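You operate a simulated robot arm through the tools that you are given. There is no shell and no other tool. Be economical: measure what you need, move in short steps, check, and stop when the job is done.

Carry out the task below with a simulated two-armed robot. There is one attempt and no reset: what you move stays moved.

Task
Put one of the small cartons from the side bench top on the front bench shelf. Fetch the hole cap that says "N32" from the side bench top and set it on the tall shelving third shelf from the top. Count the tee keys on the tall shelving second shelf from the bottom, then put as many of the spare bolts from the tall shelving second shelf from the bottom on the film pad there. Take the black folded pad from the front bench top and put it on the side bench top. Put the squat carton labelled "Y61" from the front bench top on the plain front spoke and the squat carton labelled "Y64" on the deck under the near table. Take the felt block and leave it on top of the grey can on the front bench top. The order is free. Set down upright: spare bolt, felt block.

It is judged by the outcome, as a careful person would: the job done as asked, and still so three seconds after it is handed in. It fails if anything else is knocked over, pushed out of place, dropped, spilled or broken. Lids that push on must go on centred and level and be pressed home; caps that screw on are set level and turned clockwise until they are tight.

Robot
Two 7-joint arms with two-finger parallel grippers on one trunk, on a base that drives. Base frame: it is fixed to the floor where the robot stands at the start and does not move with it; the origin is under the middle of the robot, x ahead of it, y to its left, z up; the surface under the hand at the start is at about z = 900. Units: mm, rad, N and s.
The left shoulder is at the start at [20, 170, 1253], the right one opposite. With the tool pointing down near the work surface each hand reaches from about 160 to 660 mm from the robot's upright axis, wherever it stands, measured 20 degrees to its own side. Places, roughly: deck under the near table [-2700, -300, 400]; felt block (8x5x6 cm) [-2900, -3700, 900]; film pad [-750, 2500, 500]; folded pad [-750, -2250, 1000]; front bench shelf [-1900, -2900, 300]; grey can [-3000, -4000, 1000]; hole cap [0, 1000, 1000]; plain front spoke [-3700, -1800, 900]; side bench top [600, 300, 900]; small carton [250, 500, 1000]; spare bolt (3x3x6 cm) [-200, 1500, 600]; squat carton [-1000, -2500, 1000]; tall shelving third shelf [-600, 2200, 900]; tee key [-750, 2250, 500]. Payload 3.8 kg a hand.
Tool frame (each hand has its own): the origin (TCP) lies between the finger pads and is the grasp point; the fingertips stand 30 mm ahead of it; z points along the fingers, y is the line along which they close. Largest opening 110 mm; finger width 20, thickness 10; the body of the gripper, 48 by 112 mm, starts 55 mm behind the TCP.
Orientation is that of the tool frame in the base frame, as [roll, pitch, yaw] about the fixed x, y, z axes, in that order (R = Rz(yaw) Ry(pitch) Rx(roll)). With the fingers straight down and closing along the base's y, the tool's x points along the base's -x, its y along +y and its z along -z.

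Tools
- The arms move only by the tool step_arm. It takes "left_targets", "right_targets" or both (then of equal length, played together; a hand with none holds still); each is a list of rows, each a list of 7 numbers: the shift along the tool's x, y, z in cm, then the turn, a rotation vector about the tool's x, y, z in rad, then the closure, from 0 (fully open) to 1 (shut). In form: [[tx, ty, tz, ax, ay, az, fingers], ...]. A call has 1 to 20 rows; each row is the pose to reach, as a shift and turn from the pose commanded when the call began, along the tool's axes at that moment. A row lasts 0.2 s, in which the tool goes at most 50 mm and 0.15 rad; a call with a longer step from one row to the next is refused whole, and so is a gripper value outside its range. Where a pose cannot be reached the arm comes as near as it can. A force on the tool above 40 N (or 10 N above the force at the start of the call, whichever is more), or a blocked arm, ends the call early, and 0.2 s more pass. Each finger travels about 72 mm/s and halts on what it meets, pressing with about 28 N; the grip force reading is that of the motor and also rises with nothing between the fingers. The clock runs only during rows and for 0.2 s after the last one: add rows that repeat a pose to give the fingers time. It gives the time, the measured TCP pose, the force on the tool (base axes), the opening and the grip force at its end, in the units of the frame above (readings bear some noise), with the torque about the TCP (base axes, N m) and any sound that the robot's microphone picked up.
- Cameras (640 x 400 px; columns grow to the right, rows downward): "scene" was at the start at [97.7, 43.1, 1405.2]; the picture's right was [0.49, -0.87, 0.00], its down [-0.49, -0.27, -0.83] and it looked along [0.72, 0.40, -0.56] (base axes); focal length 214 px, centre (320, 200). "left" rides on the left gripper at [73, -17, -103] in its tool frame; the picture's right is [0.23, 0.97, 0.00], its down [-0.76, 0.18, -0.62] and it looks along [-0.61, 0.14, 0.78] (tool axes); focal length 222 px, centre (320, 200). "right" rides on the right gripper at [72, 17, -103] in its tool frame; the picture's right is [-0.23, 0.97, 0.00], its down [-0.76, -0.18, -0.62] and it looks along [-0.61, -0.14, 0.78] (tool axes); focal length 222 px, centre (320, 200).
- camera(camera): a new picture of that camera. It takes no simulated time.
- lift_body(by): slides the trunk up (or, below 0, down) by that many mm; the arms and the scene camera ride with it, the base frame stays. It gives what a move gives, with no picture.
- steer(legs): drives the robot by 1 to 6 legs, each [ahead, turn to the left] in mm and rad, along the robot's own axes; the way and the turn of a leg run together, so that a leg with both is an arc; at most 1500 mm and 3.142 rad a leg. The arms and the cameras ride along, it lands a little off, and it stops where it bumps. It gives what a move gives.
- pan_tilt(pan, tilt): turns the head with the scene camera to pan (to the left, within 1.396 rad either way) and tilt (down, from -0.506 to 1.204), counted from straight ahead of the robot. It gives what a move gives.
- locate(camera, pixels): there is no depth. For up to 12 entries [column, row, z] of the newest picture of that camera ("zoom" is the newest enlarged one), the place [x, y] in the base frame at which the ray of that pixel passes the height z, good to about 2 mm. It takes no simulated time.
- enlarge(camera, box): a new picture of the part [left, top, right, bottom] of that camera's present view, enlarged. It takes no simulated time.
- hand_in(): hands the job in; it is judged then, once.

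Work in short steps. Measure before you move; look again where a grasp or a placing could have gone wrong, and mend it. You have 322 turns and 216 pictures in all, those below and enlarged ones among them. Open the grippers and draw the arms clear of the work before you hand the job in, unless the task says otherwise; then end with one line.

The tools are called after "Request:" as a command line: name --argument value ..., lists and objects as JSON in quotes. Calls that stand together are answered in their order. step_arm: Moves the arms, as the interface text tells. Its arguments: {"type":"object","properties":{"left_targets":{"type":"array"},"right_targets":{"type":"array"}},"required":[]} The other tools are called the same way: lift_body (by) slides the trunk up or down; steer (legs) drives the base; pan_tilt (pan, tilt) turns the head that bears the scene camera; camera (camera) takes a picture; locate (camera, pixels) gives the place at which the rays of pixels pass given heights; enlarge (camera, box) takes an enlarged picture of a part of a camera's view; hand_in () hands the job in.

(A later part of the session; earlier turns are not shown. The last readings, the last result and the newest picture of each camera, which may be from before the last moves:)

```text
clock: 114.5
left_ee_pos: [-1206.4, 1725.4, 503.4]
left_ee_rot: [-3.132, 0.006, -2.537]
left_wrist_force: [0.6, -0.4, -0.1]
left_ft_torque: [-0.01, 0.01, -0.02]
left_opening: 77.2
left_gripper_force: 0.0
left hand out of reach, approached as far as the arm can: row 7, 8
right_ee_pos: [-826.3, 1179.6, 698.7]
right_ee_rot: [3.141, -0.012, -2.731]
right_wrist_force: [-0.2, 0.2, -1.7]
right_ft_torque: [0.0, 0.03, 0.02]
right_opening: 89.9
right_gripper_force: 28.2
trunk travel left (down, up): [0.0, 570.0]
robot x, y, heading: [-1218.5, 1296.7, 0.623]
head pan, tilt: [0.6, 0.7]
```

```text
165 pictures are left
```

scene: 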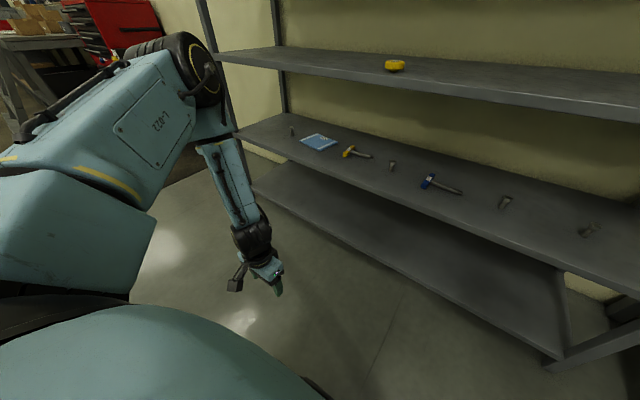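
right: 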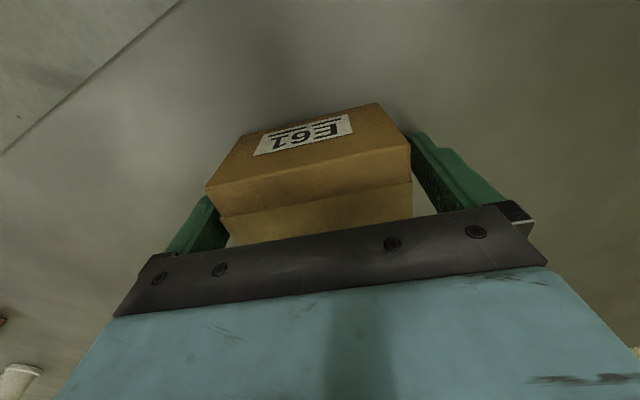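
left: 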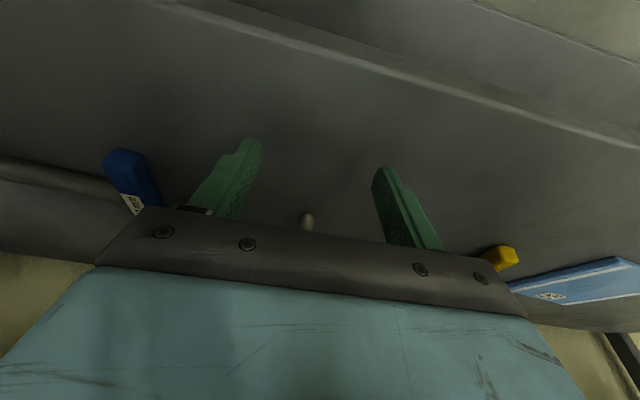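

Lowest is ~503 here. The shoulder may be mounted tilted, so I test reaching out to the side (left), where the upper arm may go lower.

Request:
step_arm --left_targets '[[0, 0, -4.5, 0, 0, 0, 0.3], [0, 0, -9, 0, 0, 0, 0.3], [0, 0, -13.5, 0, 0, 0, 0.3], [0, 0, -18, 0, 0, 0, 0.3], [2, 3, -21, 0, 0, 0, 0.3], [4, 6, -24, 0, 0, 0, 0.3], [6, 9, -27, 0, 0, 0, 0.3], [8, 13, -28, 0, 0, 0, 0.3], [10, 17, -28, 0, 0, 0, 0.3], [12, 20, -28, 0, 0, 0, 0.3], [14, 22, -28, 0, 0, 0, 0.3]]'

Request:
step_arm --left_targets '[[0, 0, 4.5, 0, 0, 0, 0.3], [0, 0, 9, 0, 0, 0, 0.3], [0, 0, 13.5, 0, 0, 0, 0.3], [0, 0, 18, 0, 0, 0, 0.3], [0, 0, 22.5, 0, 0, 0, 0.3], [0, 0, 27, 0, 0, 0, 0.3], [0, 0, 31, 0, 0, 0, 0.3], [0, 0, 35, 0, 0, 0, 0.3], [0, 0, 39, 0, 0, 0, 0.3]]'

Request:
camera --camera "scene"

```text
clock: 116.9
left_ee_pos: [-1450.5, 1827.0, 778.0]
left_ee_rot: [-3.13, 0.006, -2.539]
left_wrist_force: [-1.0, 0.2, -0.9]
left_ft_torque: [-0.02, -0.04, -0.04]
left_opening: 77.1
left_gripper_force: 0.2
right_ee_pos: [-825.3, 1180.4, 699.5]
right_ee_rot: [3.14, -0.012, -2.732]
right_wrist_force: [0.7, 0.0, -2.3]
right_ft_torque: [0.0, -0.02, 0.02]
right_opening: 89.7
right_gripper_force: 27.6
trunk travel left (down, up): [0.0, 570.0]
robot x, y, heading: [-1219.1, 1297.5, 0.621]
head pan, tilt: [0.6, 0.7]
```

```text
clock: 118.9
left_ee_pos: [-1446.4, 1825.5, 386.8]
left_ee_rot: [-3.133, 0.006, -2.537]
left_wrist_force: [-0.1, 0.0, 0.1]
left_ft_torque: [-0.03, 0.01, -0.02]
left_opening: 77.1
left_gripper_force: 0.0
right_ee_pos: [-825.9, 1180.7, 699.9]
right_ee_rot: [3.14, -0.01, -2.732]
right_wrist_force: [0.1, 0.4, -1.8]
right_ft_torque: [-0.02, 0.0, 0.01]
right_opening: 89.6
right_gripper_force: 27.6
trunk travel left (down, up): [0.0, 570.0]
robot x, y, heading: [-1216.4, 1296.5, 0.621]
head pan, tilt: [0.6, 0.7]
```

```text
164 pictures are left
```

scene: 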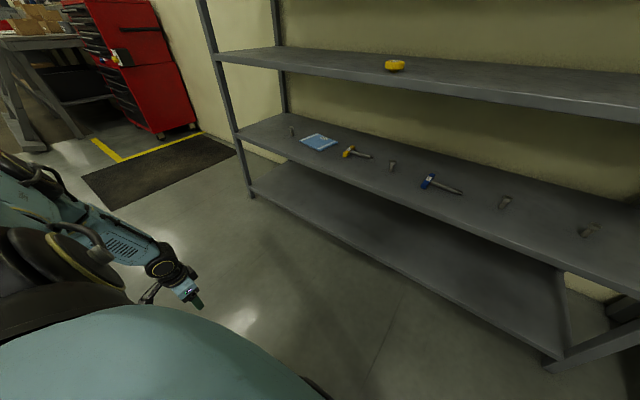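

Reaching to the side gets down to 387 easily: the shoulders are tilted outward. So I'll work low shelves from the robot's side. I raise and tuck the left hand to the side.

Request:
step_arm --left_targets '[[0, 0, -4.5, 0, 0, 0, 0.3], [0, 0, -9, 0, 0, 0, 0.3], [0, 0, -13.5, 0, 0, 0, 0.3], [0, 0, -18, 0, 0, 0, 0.3], [0, 0, -22.5, 0, 0, 0, 0.3], [0, 0, -27, 0, 0, 0, 0.3], [0, 0, -31, 0, 0, 0, 0.3], [-1, -4, -31, 0, 0, 0, 0.3], [-2, -8, -31, 0, 0, 0, 0.3], [-3, -12, -31, 0, 0, 0, 0.3], [-4, -16, -31, 0, 0, 0, 0.3], [-5, -20, -31, 0, 0, 0, 0.3]]'

```text
clock: 121.5
left_ee_pos: [-1283.8, 1741.9, 699.3]
left_ee_rot: [-3.132, 0.006, -2.538]
left_wrist_force: [0.9, 0.2, 0.2]
left_ft_torque: [0.02, 0.01, -0.02]
left_opening: 77.0
left_gripper_force: 0.0
left hand out of reach, approached as far as the arm can: row 11, 12
right_ee_pos: [-825.0, 1180.2, 699.1]
right_ee_rot: [3.14, -0.013, -2.732]
right_wrist_force: [0.2, -0.5, -1.8]
right_ft_torque: [-0.02, 0.0, 0.01]
right_opening: 89.8
right_gripper_force: 28.4
trunk travel left (down, up): [0.0, 570.0]
robot x, y, heading: [-1218.6, 1296.8, 0.626]
head pan, tilt: [0.6, 0.7]
```

Now I rotate the left tool by +90° yaw (its forward toward the robot's left) and lower to ~620, ready for sideways entry.

Request:
step_arm --left_targets '[[0, 0, 1, 0, 0, -0.145, 0.3], [0, 0, 2, 0, 0, -0.29, 0.3], [0, 0, 3, 0, 0, -0.435, 0.3], [0, 0, 4, 0, 0, -0.58, 0.3], [0, 0, 5, 0, 0, -0.725, 0.3], [0, 0, 6, 0, 0, -0.87, 0.3], [0, 0, 7, 0, 0, -1.015, 0.3], [0, 0, 8, 0, 0, -1.16, 0.3], [0, 0, 8, 0, 0, -1.305, 0.3], [0, 0, 8, 0, 0, -1.45, 0.3], [0, 0, 8, 0, 0, -1.571, 0.3]]'

Request:
steer --legs '[[0, -2.34], [-500, 0], [0, 0.75]]'

Request:
pan_tilt --pan 1.39 --tilt 0.5

Request:
camera --camera "scene"

```text
clock: 123.9
left_ee_pos: [-1282.6, 1742.1, 619.0]
left_ee_rot: [-3.134, -0.009, -0.964]
left_wrist_force: [0.1, 0.3, 0.2]
left_ft_torque: [0.0, -0.02, 0.02]
left_opening: 76.8
left_gripper_force: 0.0
right_ee_pos: [-825.9, 1179.3, 699.8]
right_ee_rot: [3.14, -0.015, -2.731]
right_wrist_force: [0.0, 0.3, -1.7]
right_ft_torque: [-0.01, 0.03, 0.0]
right_opening: 90.0
right_gripper_force: 27.5
trunk travel left (down, up): [0.0, 570.0]
robot x, y, heading: [-1220.9, 1288.8, 0.625]
head pan, tilt: [0.6, 0.7]
```

```text
clock: 133.8
left_ee_pos: [-693.6, 1693.7, 646.8]
left_ee_rot: [-3.062, 0.044, -2.855]
left_wrist_force: [0.0, 0.4, 0.6]
left_ft_torque: [-0.02, 0.0, -0.01]
left_opening: 77.0
left_gripper_force: 0.2
right_ee_pos: [-1366.5, 1426.7, 692.0]
right_ee_rot: [3.122, -0.017, 1.703]
right_wrist_force: [-0.9, 0.2, -2.4]
right_ft_torque: [0.0, 0.0, -0.02]
right_opening: 90.0
right_gripper_force: 27.7
trunk travel left (down, up): [0.0, 570.0]
robot x, y, heading: [-1144.4, 1777.2, -1.268]
head pan, tilt: [0.6, 0.7]
stopped in leg 3: the robot was blocked; the commanded pose is now the measured one
```

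```text
clock: 135.0
left_ee_pos: [-694.3, 1694.6, 648.0]
left_ee_rot: [-3.061, 0.046, -2.858]
left_wrist_force: [0.7, -0.6, -0.1]
left_ft_torque: [-0.02, -0.01, -0.02]
left_opening: 77.2
left_gripper_force: 0.0
right_ee_pos: [-1367.2, 1427.1, 692.8]
right_ee_rot: [3.121, -0.018, 1.702]
right_wrist_force: [0.1, -0.3, -2.0]
right_ft_torque: [0.0, 0.0, -0.01]
right_opening: 89.9
right_gripper_force: 28.2
trunk travel left (down, up): [0.0, 570.0]
robot x, y, heading: [-1143.6, 1783.0, -1.266]
head pan, tilt: [1.389, 0.499]
```

```text
163 pictures are left
```

scene: 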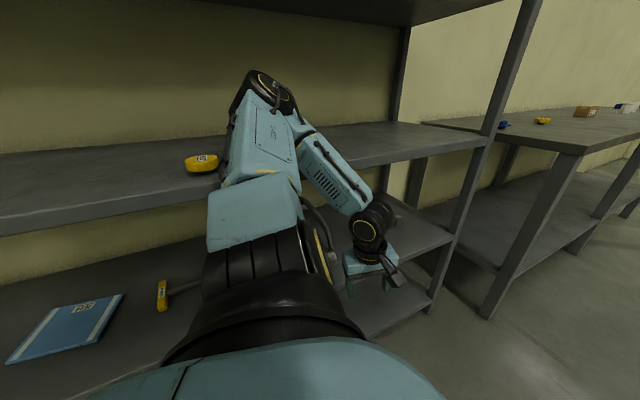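

The elbow, high in the tucked posture, bumped shelf 3. I reverse the turn to free it and look.

Request:
steer --legs '[[0, -0.45], [200, 0]]'

Request:
camera --camera "scene"

```text
clock: 137.9
left_ee_pos: [-794.8, 1306.3, 637.5]
left_ee_rot: [-3.068, 0.018, 2.978]
left_wrist_force: [-0.4, -0.2, -0.1]
left_ft_torque: [0.02, -0.01, 0.02]
left_opening: 77.0
left_gripper_force: 0.0
right_ee_pos: [-1517.8, 1363.4, 700.0]
right_ee_rot: [3.14, -0.011, 1.243]
right_wrist_force: [-0.5, 0.1, -2.5]
right_ft_torque: [0.0, 0.0, -0.01]
right_opening: 90.1
right_gripper_force: 27.9
trunk travel left (down, up): [0.0, 570.0]
robot x, y, heading: [-1173.7, 1581.2, -1.72]
head pan, tilt: [1.389, 0.499]
```

```text
162 pictures are left
```

scene: 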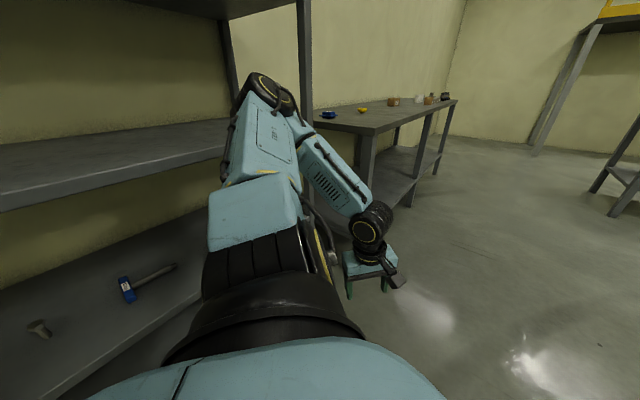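

Free again. I now extend the left hand out to the side (about 100 ahead, 535 left, z 620), level it, and check the elbow height.

Request:
step_arm --left_targets '[[-3, 2.9, 0, -0.02, 0, 0, 0.3], [-6, 5.8, 0, -0.04, 0, 0, 0.3], [-9, 8.7, 0.8, -0.06, 0, 0, 0.3], [-12, 11.5, 1.7, -0.073, 0, 0, 0.3]]'

Request:
camera --camera "scene"

```text
clock: 138.9
left_ee_pos: [-658.8, 1398.0, 612.9]
left_ee_rot: [-3.139, 0.02, 2.976]
left_wrist_force: [0.5, 0.4, 0.3]
left_ft_torque: [-0.02, 0.0, 0.01]
left_opening: 77.0
left_gripper_force: 0.1
right_ee_pos: [-1519.5, 1364.2, 699.2]
right_ee_rot: [3.14, -0.01, 1.243]
right_wrist_force: [-0.1, -0.7, -2.6]
right_ft_torque: [0.0, -0.01, -0.01]
right_opening: 89.9
right_gripper_force: 28.1
trunk travel left (down, up): [0.0, 570.0]
robot x, y, heading: [-1177.5, 1577.8, -1.726]
head pan, tilt: [1.389, 0.499]
```

```text
161 pictures are left
```

scene: 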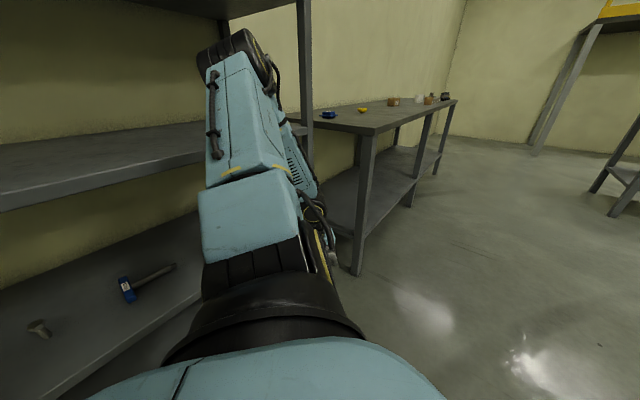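

Elbow is still high at this range; with the arm nearly straight and the tool tilted it should flatten. So I'll stand farther off (shelf to my left) and reach in by extension. I reposition the base.

Request:
steer --legs '[[0, -1.532], [138, 0], [0, 2.294]]'

Request:
step_arm --left_targets '[[-3, 2, 0, 0, -0.1, 0, 0.3], [-6, 4, 0, 0, -0.2, 0, 0.3], [-9, 6, 0, 0, -0.3, 0, 0.3], [-12, 7, 0, 0, -0.4, 0, 0.3], [-15, 7.5, 0, 0, -0.5, 0, 0.3]]'

Request:
camera --camera "scene"

```text
clock: 149.2
left_ee_pos: [-818.0, 1822.6, 612.7]
left_ee_rot: [-3.141, 0.019, -2.527]
left_wrist_force: [0.0, 0.3, -0.4]
left_ft_torque: [-0.03, 0.01, -0.01]
left_opening: 77.1
left_gripper_force: 0.0
right_ee_pos: [-1405.7, 1194.1, 699.3]
right_ee_rot: [3.139, -0.011, 2.022]
right_wrist_force: [-0.2, 0.1, -1.4]
right_ft_torque: [0.04, 0.0, 0.01]
right_opening: 89.8
right_gripper_force: 27.8
trunk travel left (down, up): [0.0, 570.0]
robot x, y, heading: [-1313.3, 1589.6, -0.942]
head pan, tilt: [1.389, 0.499]
```

```text
clock: 150.4
left_ee_pos: [-738.5, 1970.2, 614.4]
left_ee_rot: [-3.14, 0.522, -2.525]
left_wrist_force: [-0.4, -0.3, -0.3]
left_ft_torque: [-0.02, 0.0, -0.01]
left_opening: 77.1
left_gripper_force: 0.1
right_ee_pos: [-1406.0, 1194.4, 699.5]
right_ee_rot: [3.138, -0.01, 2.023]
right_wrist_force: [-0.2, 0.1, -2.3]
right_ft_torque: [0.01, 0.02, 0.02]
right_opening: 90.0
right_gripper_force: 27.8
trunk travel left (down, up): [0.0, 570.0]
robot x, y, heading: [-1314.0, 1591.0, -0.942]
head pan, tilt: [1.389, 0.499]
```

```text
160 pictures are left
```

scene: 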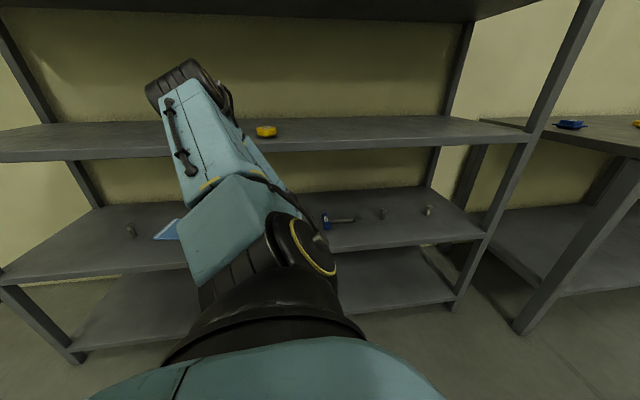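

Reach works here with tilt 0.52 (hand at (-738,1970,614)). Bolt A is 161 mm ahead, 17 mm right. I extend 70 mm, aligning and lowering, then look.

Request:
step_arm --left_targets '[[-2, -0.8, 1.5, 0, 0, 0, 0.3], [-4, -1.7, 3.5, 0, 0, 0, 0.3], [-5, -1.7, 5.5, 0, 0, 0, 0.3]]'

Request:
camera --camera "left"

Request:
camera --camera "scene"

```text
clock: 151.2
left_ee_pos: [-672.0, 1998.0, 593.2]
left_ee_rot: [-3.138, 0.52, -2.524]
left_wrist_force: [-1.3, 1.7, -0.4]
left_ft_torque: [-0.02, 0.0, 0.0]
left_opening: 77.1
left_gripper_force: 0.1
right_ee_pos: [-1406.0, 1194.4, 701.3]
right_ee_rot: [3.14, -0.01, 2.022]
right_wrist_force: [-0.7, 0.6, -3.0]
right_ft_torque: [0.01, -0.02, 0.02]
right_opening: 89.8
right_gripper_force: 27.9
trunk travel left (down, up): [0.0, 570.0]
robot x, y, heading: [-1312.8, 1590.9, -0.949]
head pan, tilt: [1.389, 0.499]
```

```text
159 pictures are left
```

left: 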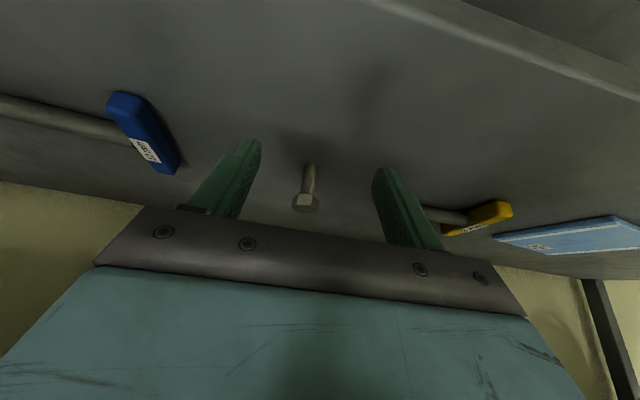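

```text
158 pictures are left
```

scene: 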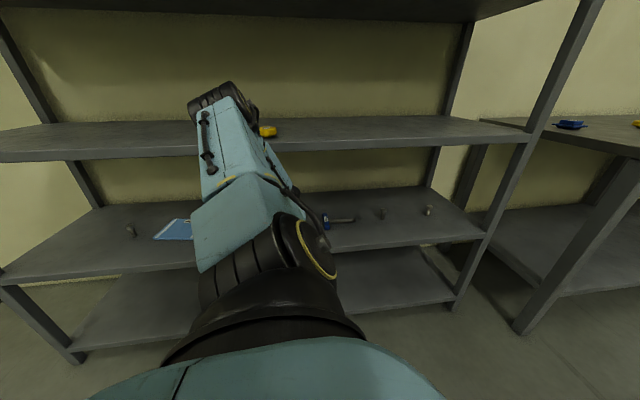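

Bolt A sits centred between the fingers (308,195). I extend the last 88 mm and lower to z≈568.

Request:
step_arm --left_targets '[[-2, -0.1, 2.2, 0, 0, 0, 0.3], [-4.2, -0.1, 4.4, 0, 0, 0, 0.3], [-6.4, -0.1, 6.5, 0, 0, 0, 0.3]]'

Request:
camera --camera "left"

```text
clock: 152.1
left_ee_pos: [-599.2, 2046.3, 568.0]
left_ee_rot: [-3.138, 0.522, -2.525]
left_wrist_force: [0.0, 0.3, -0.2]
left_ft_torque: [-0.01, -0.04, 0.01]
left_opening: 77.0
left_gripper_force: 0.1
right_ee_pos: [-1404.8, 1195.0, 699.3]
right_ee_rot: [3.139, -0.009, 2.022]
right_wrist_force: [-0.2, -0.4, -1.7]
right_ft_torque: [0.0, -0.01, 0.04]
right_opening: 89.5
right_gripper_force: 27.8
trunk travel left (down, up): [0.0, 570.0]
robot x, y, heading: [-1313.3, 1590.8, -0.942]
head pan, tilt: [1.389, 0.499]
```

```text
157 pictures are left
```

left: 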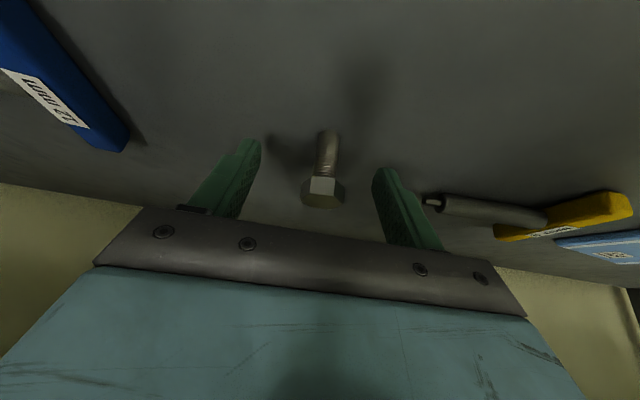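

The head is right at the TCP pixel (320,191). I close on it.

Request:
step_arm --left_targets '[[0, 0, 0, 0, 0, 0, 0.6], [0, 0, 0, 0, 0, 0, 1], [0, 0, 0, 0, 0, 0, 1], [0, 0, 0, 0, 0, 0, 1]]'

Request:
camera --camera "left"

```text
clock: 153.1
left_ee_pos: [-599.5, 2045.9, 569.3]
left_ee_rot: [-3.141, 0.519, -2.527]
left_wrist_force: [0.1, 1.0, -0.3]
left_ft_torque: [0.0, 0.03, 0.0]
left_opening: 23.7
left_gripper_force: 28.2
right_ee_pos: [-1405.5, 1193.7, 699.4]
right_ee_rot: [3.14, -0.01, 2.024]
right_wrist_force: [0.4, -0.5, -2.0]
right_ft_torque: [-0.01, 0.02, -0.02]
right_opening: 89.7
right_gripper_force: 28.3
trunk travel left (down, up): [0.0, 570.0]
robot x, y, heading: [-1307.6, 1586.9, -0.945]
head pan, tilt: [1.389, 0.499]
```

```text
156 pictures are left
```

left: 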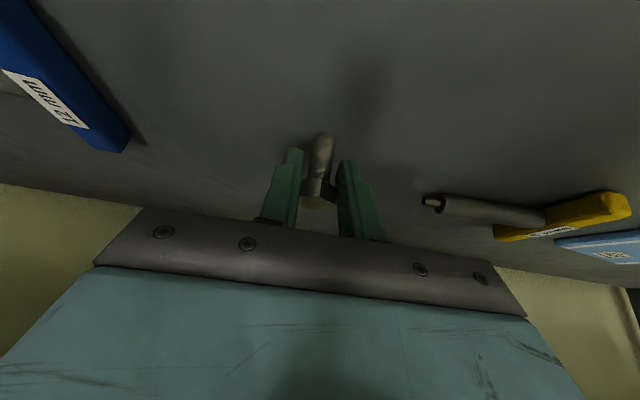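

Bolt gripped (23.7 mm). I lift it 50 mm straight up and then drive back along the shelf toward the pad.

Request:
step_arm --left_targets '[[-1.25, 0, -2.2, 0, 0, 0, 1], [-2.5, 0, -4.35, 0, 0, 0, 1]]'

Request:
steer --legs '[[-200, 0]]'

Request:
camera --camera "left"

Request:
camera --camera "scene"

```text
clock: 153.7
left_ee_pos: [-601.9, 2039.2, 602.5]
left_ee_rot: [3.139, 0.491, -2.538]
left_wrist_force: [0.5, 0.3, -0.9]
left_ft_torque: [-0.04, -0.03, 0.01]
left_opening: 23.8
left_gripper_force: 28.3
right_ee_pos: [-1405.3, 1193.8, 698.2]
right_ee_rot: [-3.141, -0.009, 2.023]
right_wrist_force: [0.4, -1.0, -2.4]
right_ft_torque: [0.04, -0.03, 0.0]
right_opening: 89.9
right_gripper_force: 27.8
trunk travel left (down, up): [0.0, 570.0]
robot x, y, heading: [-1311.5, 1589.6, -0.942]
head pan, tilt: [1.389, 0.499]
```

```text
clock: 155.2
left_ee_pos: [-718.5, 2208.2, 617.2]
left_ee_rot: [-3.141, 0.518, -2.524]
left_wrist_force: [-0.1, 0.7, -0.5]
left_ft_torque: [-0.02, 0.01, 0.02]
left_opening: 23.7
left_gripper_force: 28.1
right_ee_pos: [-1523.2, 1355.8, 700.4]
right_ee_rot: [3.138, -0.01, 2.022]
right_wrist_force: [-0.3, -0.4, -2.1]
right_ft_torque: [0.02, -0.02, 0.01]
right_opening: 89.8
right_gripper_force: 27.9
trunk travel left (down, up): [0.0, 570.0]
robot x, y, heading: [-1423.2, 1748.7, -0.944]
head pan, tilt: [1.389, 0.499]
```

```text
155 pictures are left
```

left: 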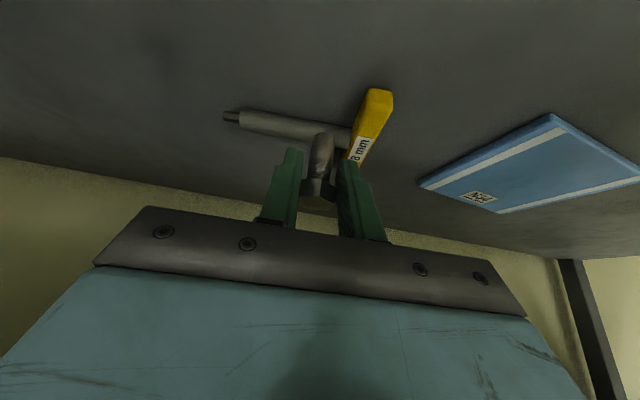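

```text
154 pictures are left
```

scene: 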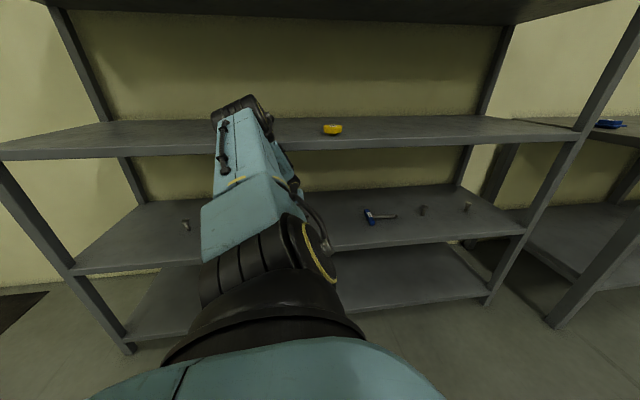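

Clear above the yellow tee key. I continue 210 mm back to the pad and look.

Request:
steer --legs '[[-212, 0]]'

Request:
camera --camera "left"

```text
clock: 156.9
left_ee_pos: [-838.2, 2374.3, 617.7]
left_ee_rot: [-3.142, 0.518, -2.528]
left_wrist_force: [-0.7, 0.3, -2.1]
left_ft_torque: [-0.02, 0.03, 0.07]
left_opening: 23.6
left_gripper_force: 28.0
right_ee_pos: [-1645.0, 1523.1, 698.9]
right_ee_rot: [3.139, -0.009, 2.019]
right_wrist_force: [-0.8, -0.2, -2.5]
right_ft_torque: [0.02, 0.04, 0.0]
right_opening: 90.0
right_gripper_force: 27.8
trunk travel left (down, up): [0.0, 570.0]
robot x, y, heading: [-1555.5, 1917.9, -0.944]
head pan, tilt: [1.389, 0.499]
```

```text
153 pictures are left
```

left: 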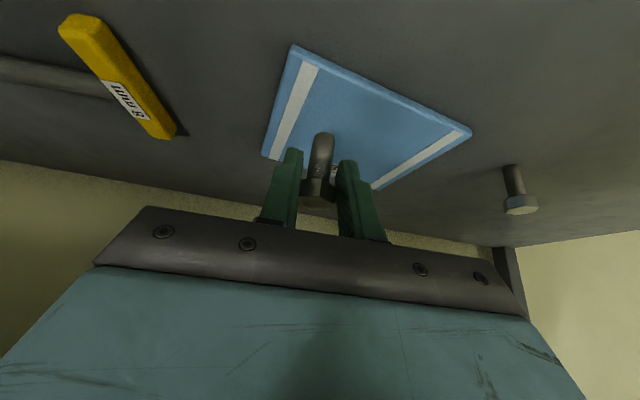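

I locate the pad corners and bolt L from this view.

Request:
locate --camera "left" --pixels '[[294, 46, 528], [470, 130, 528], [264, 156, 528], [510, 168, 520], [522, 202, 578], [320, 150, 528]]'

```text
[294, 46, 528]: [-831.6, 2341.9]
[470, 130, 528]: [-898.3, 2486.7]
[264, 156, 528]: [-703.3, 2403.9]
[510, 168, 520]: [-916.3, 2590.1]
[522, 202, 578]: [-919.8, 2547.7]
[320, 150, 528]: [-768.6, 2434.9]
```

Pad is ≈159×143 mm, centre (-800,2445). I move bolt 1 over its right front part and lower to ~6 mm above.

Request:
step_arm --left_targets '[[-1.7, -0.1, 1, 0, 0, 0, 1], [-3.5, -0.2, 2, 0, 0, 0, 1], [-2.6, -0.2, 3.5, 0, 0, 0, 1], [-1.8, -0.2, 4.9, 0, 0, 0, 1]]'

Request:
camera --camera "left"

```text
clock: 157.9
left_ee_pos: [-803.7, 2395.2, 583.5]
left_ee_rot: [3.139, 0.517, -2.529]
left_wrist_force: [0.2, 0.3, -1.0]
left_ft_torque: [-0.02, 0.0, 0.02]
left_opening: 23.9
left_gripper_force: 27.8
right_ee_pos: [-1645.4, 1524.0, 700.0]
right_ee_rot: [3.14, -0.01, 2.019]
right_wrist_force: [0.2, -0.5, -1.6]
right_ft_torque: [0.0, -0.02, 0.02]
right_opening: 89.8
right_gripper_force: 28.1
trunk travel left (down, up): [0.0, 570.0]
robot x, y, heading: [-1549.7, 1916.1, -0.942]
head pan, tilt: [1.389, 0.499]
```

```text
152 pictures are left
```

left: 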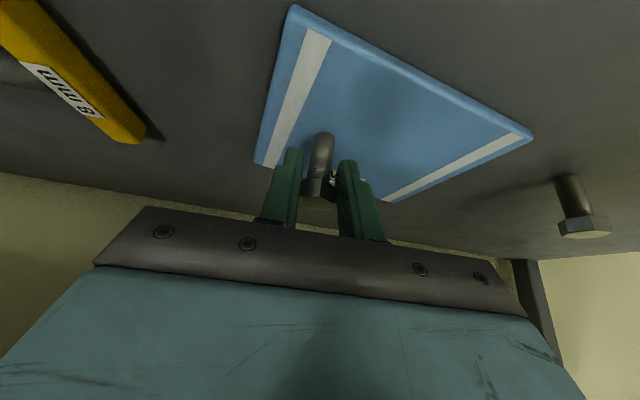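

Over the pad. I lower 4 mm steps and watch the vertical force.

Request:
step_arm --left_targets '[[0.1, 0, 0.17, 0, 0, 0, 1], [0.2, 0, 0.35, 0, 0, 0, 1]]'

Request:
step_arm --left_targets '[[0.1, 0, 0.17, 0, 0, 0, 1], [0.15, 0, 0.26, 0, 0, 0, 1]]'

```text
clock: 158.5
left_ee_pos: [-803.9, 2394.7, 578.4]
left_ee_rot: [3.14, 0.517, -2.529]
left_wrist_force: [-0.3, 0.1, -0.8]
left_ft_torque: [-0.03, 0.02, 0.02]
left_opening: 23.4
left_gripper_force: 28.0
right_ee_pos: [-1645.8, 1523.0, 699.1]
right_ee_rot: [3.141, -0.011, 2.019]
right_wrist_force: [0.5, 0.5, -1.7]
right_ft_torque: [0.0, 0.0, 0.01]
right_opening: 90.1
right_gripper_force: 28.1
trunk travel left (down, up): [0.0, 570.0]
robot x, y, heading: [-1555.4, 1915.9, -0.942]
head pan, tilt: [1.389, 0.499]
```

```text
clock: 159.1
left_ee_pos: [-803.5, 2395.9, 578.3]
left_ee_rot: [3.14, 0.522, -2.528]
left_wrist_force: [-1.7, -2.0, 10.6]
left_ft_torque: [-0.02, -0.06, -0.04]
left_opening: 23.9
left_gripper_force: 27.9
right_ee_pos: [-1646.5, 1521.7, 700.0]
right_ee_rot: [3.138, -0.009, 2.017]
right_wrist_force: [-0.3, 0.4, -2.4]
right_ft_torque: [0.0, 0.04, 0.0]
right_opening: 89.8
right_gripper_force: 27.8
trunk travel left (down, up): [0.0, 570.0]
robot x, y, heading: [-1551.4, 1914.9, -0.938]
head pan, tilt: [1.389, 0.499]
```

Contact at 10 N. I open gently and withdraw back along the tool axis.

Request:
step_arm --left_targets '[[0, 0, 0, 0, 0, 0, 0.7], [0, 0, 0, 0, 0, 0, 0.55], [0, 0, 0, 0, 0, 0, 0.5], [0, 0, -2.5, 0, 0, 0, 0.5], [0, 0, -5, 0, 0, 0, 0.5], [-1, 0, -8, 0, 0, 0, 0.5]]'

Request:
camera --camera "left"

```text
clock: 160.7
left_ee_pos: [-838.8, 2363.8, 631.8]
left_ee_rot: [3.13, 0.478, -2.549]
left_wrist_force: [0.0, -0.6, 0.1]
left_ft_torque: [-0.02, -0.01, -0.01]
left_opening: 55.3
left_gripper_force: 0.1
right_ee_pos: [-1646.6, 1520.4, 699.6]
right_ee_rot: [3.139, -0.013, 2.018]
right_wrist_force: [1.0, -0.1, -2.0]
right_ft_torque: [0.01, 0.01, 0.01]
right_opening: 90.1
right_gripper_force: 27.6
trunk travel left (down, up): [0.0, 570.0]
robot x, y, heading: [-1550.5, 1917.3, -0.943]
head pan, tilt: [1.389, 0.499]
stopped in row 6 (left hand): the arm was blocked; the commanded pose is now the measured one
```

```text
151 pictures are left
```

left: 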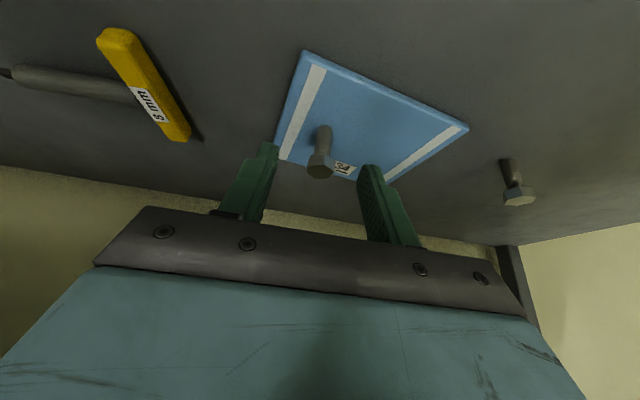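

Bolt 1 stands on the pad. The arm touched the lip while rising, so I lower a little and pull back 45 mm before driving on.

Request:
step_arm --left_targets '[[0.7, 0, 1.4, 0, 0, 0, 0.4], [2.7, 0, 0.5, 0, 0, 0, 0.3], [4.7, 0, -0.6, 0, 0, 0, 0.3]]'

Request:
camera --camera "left"

```text
clock: 161.5
left_ee_pos: [-874.4, 2342.6, 616.0]
left_ee_rot: [3.133, 0.48, -2.548]
left_wrist_force: [0.2, 0.6, -0.3]
left_ft_torque: [-0.01, 0.02, 0.0]
left_opening: 77.0
left_gripper_force: 0.0
right_ee_pos: [-1646.3, 1522.1, 700.2]
right_ee_rot: [3.139, -0.01, 2.021]
right_wrist_force: [-0.6, 0.4, -2.2]
right_ft_torque: [0.03, 0.0, -0.02]
right_opening: 89.7
right_gripper_force: 28.0
trunk travel left (down, up): [0.0, 570.0]
robot x, y, heading: [-1553.4, 1917.1, -0.943]
head pan, tilt: [1.389, 0.499]
```

```text
150 pictures are left
```

left: 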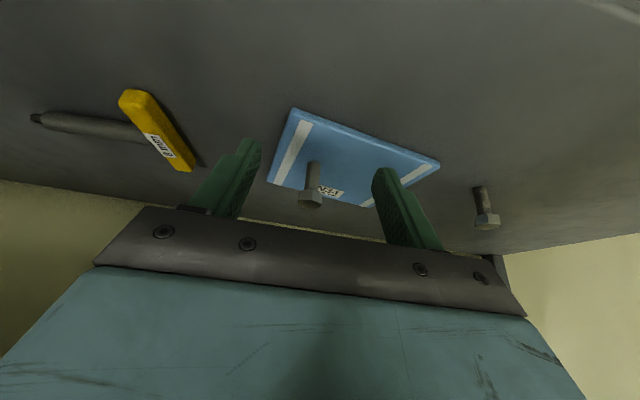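

I locate bolt L again, then drive 215 mm back along the shelf.

Request:
locate --camera "left" --pixels '[[479, 190, 520], [487, 217, 578], [312, 165, 528], [310, 198, 588]]'

Request:
steer --legs '[[-215, 0]]'

Request:
camera --camera "left"

Request:
camera --camera "scene"

```text
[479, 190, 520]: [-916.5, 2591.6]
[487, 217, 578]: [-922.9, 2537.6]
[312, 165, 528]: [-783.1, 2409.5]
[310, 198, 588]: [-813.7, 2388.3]
```

```text
clock: 163.1
left_ee_pos: [-996.7, 2511.3, 614.3]
left_ee_rot: [3.131, 0.482, -2.551]
left_wrist_force: [0.4, -0.4, 0.5]
left_ft_torque: [0.02, 0.03, 0.03]
left_opening: 77.0
left_gripper_force: 0.1
right_ee_pos: [-1770.4, 1694.6, 698.0]
right_ee_rot: [3.14, -0.01, 2.015]
right_wrist_force: [0.7, 0.5, -2.2]
right_ft_torque: [0.04, -0.01, -0.02]
right_opening: 89.7
right_gripper_force: 28.0
trunk travel left (down, up): [0.0, 570.0]
robot x, y, heading: [-1675.2, 2089.9, -0.945]
head pan, tilt: [1.389, 0.499]
```

```text
149 pictures are left
```

left: 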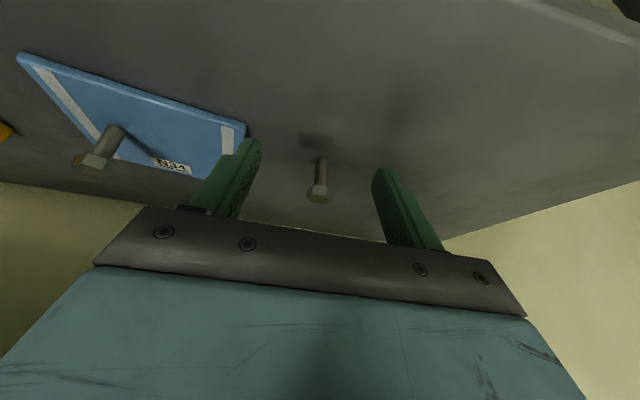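

```text
148 pictures are left
```

scene: 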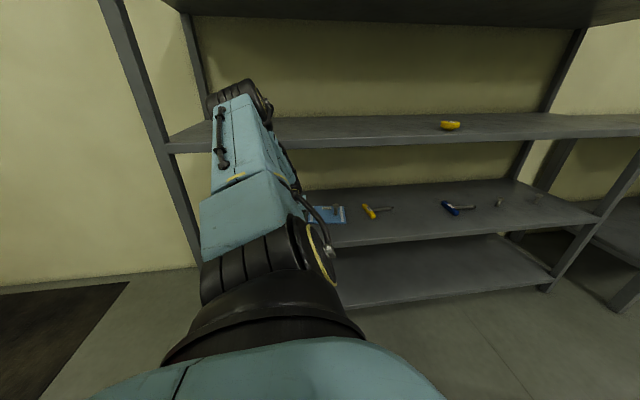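

Bolt L is centred between the fingers (318,190). I measure the distance.

Request:
locate --camera "left" --pixels '[[322, 161, 520], [318, 187, 575], [318, 190, 570]]'

```text
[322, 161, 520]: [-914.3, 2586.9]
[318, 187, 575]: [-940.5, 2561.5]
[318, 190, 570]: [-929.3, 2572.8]
```

Estimated 106 mm ahead and ~14 mm to the left. I advance 60 mm with that shift and re-check.

Request:
step_arm --left_targets '[[-2, 0.7, 1.5, 0, 0, 0, 0.3], [-4, 1.4, 3, 0, 0, 0, 0.3], [-4.2, 1.4, 5, 0, 0, 0, 0.3]]'

Request:
camera --camera "left"

```text
clock: 163.9
left_ee_pos: [-953.9, 2557.7, 589.9]
left_ee_rot: [3.134, 0.481, -2.551]
left_wrist_force: [-0.2, 0.0, 0.9]
left_ft_torque: [0.01, 0.01, -0.01]
left_opening: 77.3
left_gripper_force: 0.0
right_ee_pos: [-1769.6, 1694.8, 699.0]
right_ee_rot: [-3.141, -0.01, 2.015]
right_wrist_force: [-0.5, 0.0, -2.0]
right_ft_torque: [0.01, 0.0, 0.02]
right_opening: 89.9
right_gripper_force: 28.0
trunk travel left (down, up): [0.0, 570.0]
robot x, y, heading: [-1675.4, 2088.3, -0.945]
head pan, tilt: [1.389, 0.499]
```

```text
147 pictures are left
```

left: 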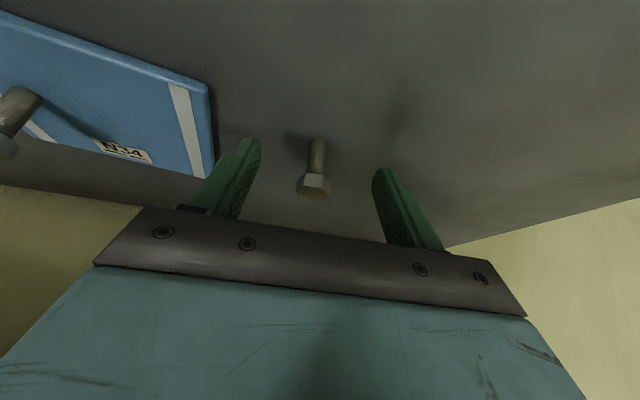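

Aligned. I go the last 44 mm and down 22.

Request:
step_arm --left_targets '[[-1.4, 0, 2, 0, 0, 0, 0.3], [-2.9, 0, 4, 0, 0, 0, 0.3], [-2.9, 0, 4, 0, 0, 0, 0.3]]'

Request:
camera --camera "left"

```text
clock: 164.7
left_ee_pos: [-917.0, 2582.9, 567.0]
left_ee_rot: [3.135, 0.483, -2.549]
left_wrist_force: [-0.1, -0.2, 0.4]
left_ft_torque: [-0.01, -0.01, 0.01]
left_opening: 77.1
left_gripper_force: 0.0
right_ee_pos: [-1770.5, 1694.7, 700.6]
right_ee_rot: [3.142, -0.011, 2.016]
right_wrist_force: [-0.1, 0.6, -2.1]
right_ft_torque: [-0.02, 0.03, 0.03]
right_opening: 89.8
right_gripper_force: 27.9
trunk travel left (down, up): [0.0, 570.0]
robot x, y, heading: [-1681.3, 2092.0, -0.947]
head pan, tilt: [1.389, 0.499]
```

```text
146 pictures are left
```

left: 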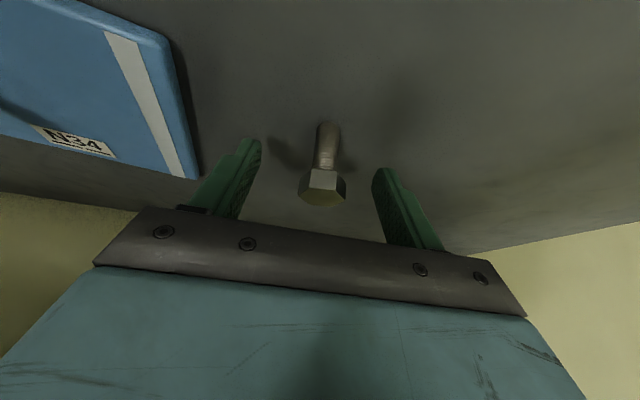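

Head at (323,187), in grasp. I close and lift 45 mm.

Request:
step_arm --left_targets '[[0, 0, 0, 0, 0, 0, 0.6], [0, 0, 0, 0, 0, 0, 1], [0, 0, 0, 0, 0, 0, 1], [0, 0, 0, 0, 0, 0, 1], [-1, 0, -2, 0, 0, 0, 1], [-2.1, 0, -4, 0, 0, 0, 1], [-2.1, 0, -4, 0, 0, 0, 1]]'

Request:
camera --camera "left"

```text
clock: 166.3
left_ee_pos: [-917.2, 2582.1, 613.7]
left_ee_rot: [3.131, 0.482, -2.549]
left_wrist_force: [0.6, -0.3, -0.3]
left_ft_torque: [0.02, 0.0, 0.02]
left_opening: 26.4
left_gripper_force: 27.8
right_ee_pos: [-1770.6, 1694.6, 699.6]
right_ee_rot: [-3.141, -0.011, 2.016]
right_wrist_force: [0.5, -0.1, -1.8]
right_ft_torque: [0.02, -0.02, 0.02]
right_opening: 89.9
right_gripper_force: 27.9
trunk travel left (down, up): [0.0, 570.0]
robot x, y, heading: [-1678.2, 2090.7, -0.946]
head pan, tilt: [1.389, 0.499]
```

```text
145 pictures are left
```

left: 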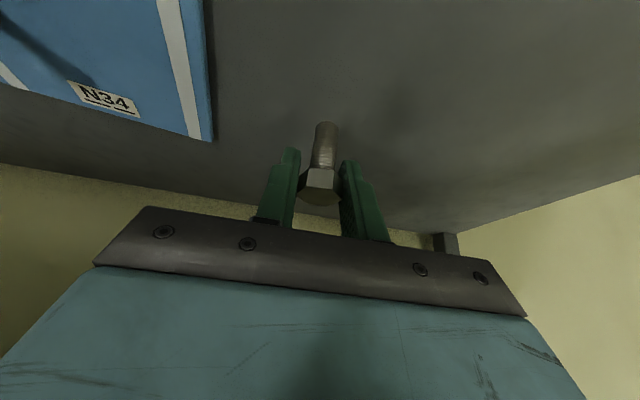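

Held (26.4 mm). I drive 135 mm forward to bring bolt 2 above the pad's left part.

Request:
steer --legs '[[135, 0]]'

Request:
camera --camera "left"

```text
clock: 167.6
left_ee_pos: [-838.3, 2472.4, 613.6]
left_ee_rot: [3.133, 0.482, -2.553]
left_wrist_force: [-0.5, 1.5, 0.0]
left_ft_torque: [0.02, 0.01, -0.01]
left_opening: 26.3
left_gripper_force: 28.3
right_ee_pos: [-1692.7, 1586.5, 699.5]
right_ee_rot: [3.14, -0.01, 2.014]
right_wrist_force: [0.0, 0.5, -2.9]
right_ft_torque: [0.01, -0.03, 0.03]
right_opening: 90.0
right_gripper_force: 27.8
trunk travel left (down, up): [0.0, 570.0]
robot x, y, heading: [-1596.2, 1977.0, -0.945]
head pan, tilt: [1.389, 0.499]
```

```text
144 pictures are left
```

left: 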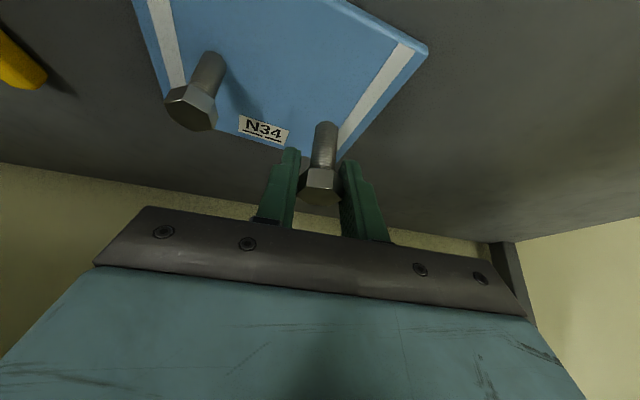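

Right over the planned spot. I lower 31 mm, then finer steps.

Request:
step_arm --left_targets '[[0.7, 0, 1.4, 0, 0, 0, 1], [1.4, 0, 2.7, 0, 0, 0, 1], [1.45, 0, 2.75, 0, 0, 0, 1]]'

Request:
step_arm --left_targets '[[0.1, 0, 0.2, 0, 0, 0, 1], [0.19, 0, 0.35, 0, 0, 0, 1]]'

Request:
step_arm --left_targets '[[0.05, 0, 0.1, 0, 0, 0, 1], [0.09, 0, 0.18, 0, 0, 0, 1]]'

```text
clock: 168.4
left_ee_pos: [-838.9, 2471.7, 584.2]
left_ee_rot: [3.132, 0.481, -2.551]
left_wrist_force: [-0.5, 0.0, -0.4]
left_ft_torque: [0.0, -0.02, -0.01]
left_opening: 25.9
left_gripper_force: 27.6
right_ee_pos: [-1693.1, 1585.6, 700.6]
right_ee_rot: [3.14, -0.009, 2.013]
right_wrist_force: [1.1, -0.5, -1.9]
right_ft_torque: [0.0, 0.03, 0.02]
right_opening: 89.8
right_gripper_force: 28.6
trunk travel left (down, up): [0.0, 570.0]
robot x, y, heading: [-1601.2, 1978.0, -0.951]
head pan, tilt: [1.389, 0.499]
```

```text
clock: 169.0
left_ee_pos: [-838.9, 2470.6, 579.2]
left_ee_rot: [3.13, 0.481, -2.552]
left_wrist_force: [0.0, 0.5, -0.8]
left_ft_torque: [-0.01, 0.02, 0.02]
left_opening: 26.4
left_gripper_force: 28.0
right_ee_pos: [-1692.6, 1584.7, 699.8]
right_ee_rot: [-3.141, -0.009, 2.013]
right_wrist_force: [0.4, 0.4, -1.9]
right_ft_torque: [0.04, 0.02, 0.02]
right_opening: 89.9
right_gripper_force: 28.5
trunk travel left (down, up): [0.0, 570.0]
robot x, y, heading: [-1594.8, 1977.7, -0.949]
head pan, tilt: [1.389, 0.499]
```

```text
clock: 169.6
left_ee_pos: [-839.7, 2473.0, 578.0]
left_ee_rot: [3.133, 0.482, -2.55]
left_wrist_force: [0.0, -0.3, 0.2]
left_ft_torque: [-0.02, 0.03, 0.02]
left_opening: 26.4
left_gripper_force: 27.9
right_ee_pos: [-1693.6, 1585.5, 700.3]
right_ee_rot: [3.141, -0.012, 2.015]
right_wrist_force: [-0.2, 0.9, -2.0]
right_ft_torque: [-0.01, 0.03, 0.01]
right_opening: 89.9
right_gripper_force: 28.0
trunk travel left (down, up): [0.0, 570.0]
robot x, y, heading: [-1597.2, 1980.7, -0.95]
head pan, tilt: [1.389, 0.499]
```

Near contact; one more small step down.

Request:
step_arm --left_targets '[[0.08, 0, 0.15, 0, 0, 0, 1], [0.12, 0, 0.22, 0, 0, 0, 1]]'

```text
clock: 170.2
left_ee_pos: [-839.4, 2472.2, 576.7]
left_ee_rot: [3.132, 0.486, -2.552]
left_wrist_force: [-1.6, -2.5, 16.0]
left_ft_torque: [-0.11, 0.06, -0.05]
left_opening: 26.2
left_gripper_force: 28.5
right_ee_pos: [-1694.0, 1584.1, 700.3]
right_ee_rot: [3.139, -0.009, 2.015]
right_wrist_force: [-1.0, 0.3, -2.5]
right_ft_torque: [0.0, 0.06, 0.0]
right_opening: 89.6
right_gripper_force: 27.9
trunk travel left (down, up): [0.0, 570.0]
robot x, y, heading: [-1599.2, 1982.3, -0.95]
head pan, tilt: [1.389, 0.499]
```

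Contact 16 N. I open moderately and withdraw, keeping below 620.

Request:
step_arm --left_targets '[[0, 0, 0, 0, 0, 0, 0.72], [0, 0, 0, 0, 0, 0, 0.6], [0, 0, 0, 0, 0, 0, 0.58], [0, 0, -2.5, 0, 0, 0, 0.58], [0, 0, -4.5, 0, 0, 0, 0.58], [3, 0, -5.5, 0, 0, 0, 0.58], [6, 0, -7, 0, 0, 0, 0.58]]'

Request:
camera --camera "left"

```text
clock: 171.8
left_ee_pos: [-910.3, 2423.8, 609.3]
left_ee_rot: [3.132, 0.481, -2.553]
left_wrist_force: [0.0, -0.6, -0.2]
left_ft_torque: [0.02, 0.01, -0.02]
left_opening: 46.5
left_gripper_force: 0.0
right_ee_pos: [-1692.7, 1586.2, 699.1]
right_ee_rot: [-3.14, -0.011, 2.016]
right_wrist_force: [-0.3, -0.4, -2.0]
right_ft_torque: [0.02, -0.02, 0.01]
right_opening: 89.7
right_gripper_force: 27.9
trunk travel left (down, up): [0.0, 570.0]
robot x, y, heading: [-1595.2, 1974.3, -0.953]
head pan, tilt: [1.389, 0.499]
```

```text
143 pictures are left
```

left: 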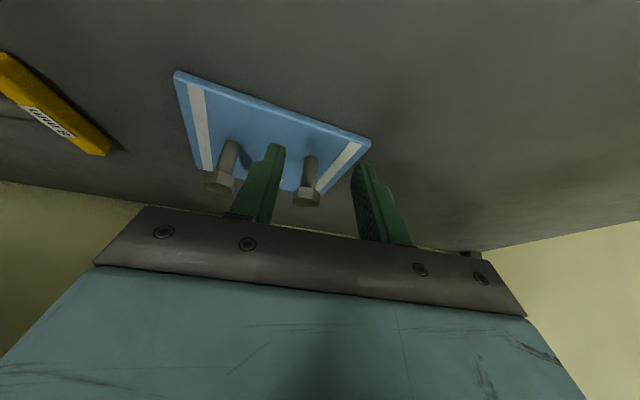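

Both bolts stand on the pad. I withdraw the left hand fully out of the shelf.

Request:
step_arm --left_targets '[[4, 0, -1.9, 0, 0, 0, 0.58], [8, 0, -3.9, 0, 0, 0, 0.58], [12, 0, -5.9, 0, 0, 0, 0.58], [16, 0, -8, 0, 0, 0, 0.58], [19, 0, -9.6, 0, 0, 0, 0.58]]'

Request:
pan_tilt --pan 1.0 --tilt 0.3

Request:
camera --camera "scene"

```text
clock: 173.0
left_ee_pos: [-1086.0, 2303.8, 604.1]
left_ee_rot: [3.132, 0.482, -2.552]
left_wrist_force: [1.2, -0.1, 0.4]
left_ft_torque: [-0.02, 0.06, -0.02]
left_opening: 46.3
left_gripper_force: 0.1
right_ee_pos: [-1693.3, 1585.0, 698.8]
right_ee_rot: [3.141, -0.011, 2.014]
right_wrist_force: [-0.1, -0.7, -1.6]
right_ft_torque: [0.04, 0.01, 0.0]
right_opening: 89.9
right_gripper_force: 28.4
trunk travel left (down, up): [0.0, 570.0]
robot x, y, heading: [-1599.3, 1981.6, -0.941]
head pan, tilt: [1.389, 0.499]
```

```text
clock: 173.9
left_ee_pos: [-1087.3, 2304.8, 603.3]
left_ee_rot: [3.131, 0.482, -2.552]
left_wrist_force: [-0.6, 0.8, -0.7]
left_ft_torque: [-0.02, 0.01, 0.03]
left_opening: 46.2
left_gripper_force: 0.0
right_ee_pos: [-1693.0, 1585.9, 700.7]
right_ee_rot: [3.141, -0.011, 2.016]
right_wrist_force: [1.0, 0.4, -2.2]
right_ft_torque: [0.02, 0.0, -0.03]
right_opening: 89.7
right_gripper_force: 28.2
trunk travel left (down, up): [0.0, 570.0]
robot x, y, heading: [-1595.5, 1981.4, -0.948]
head pan, tilt: [1.0, 0.3]
```

```text
142 pictures are left
```

scene: 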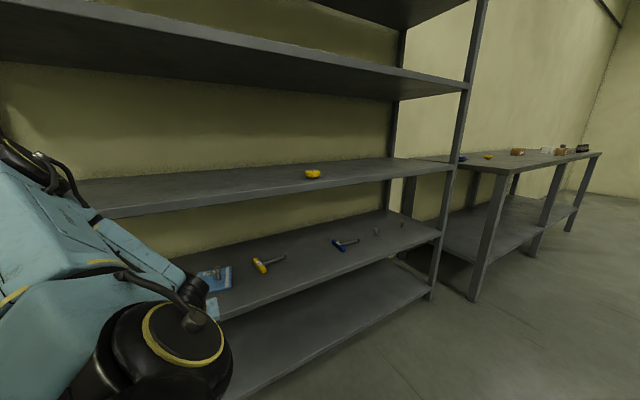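

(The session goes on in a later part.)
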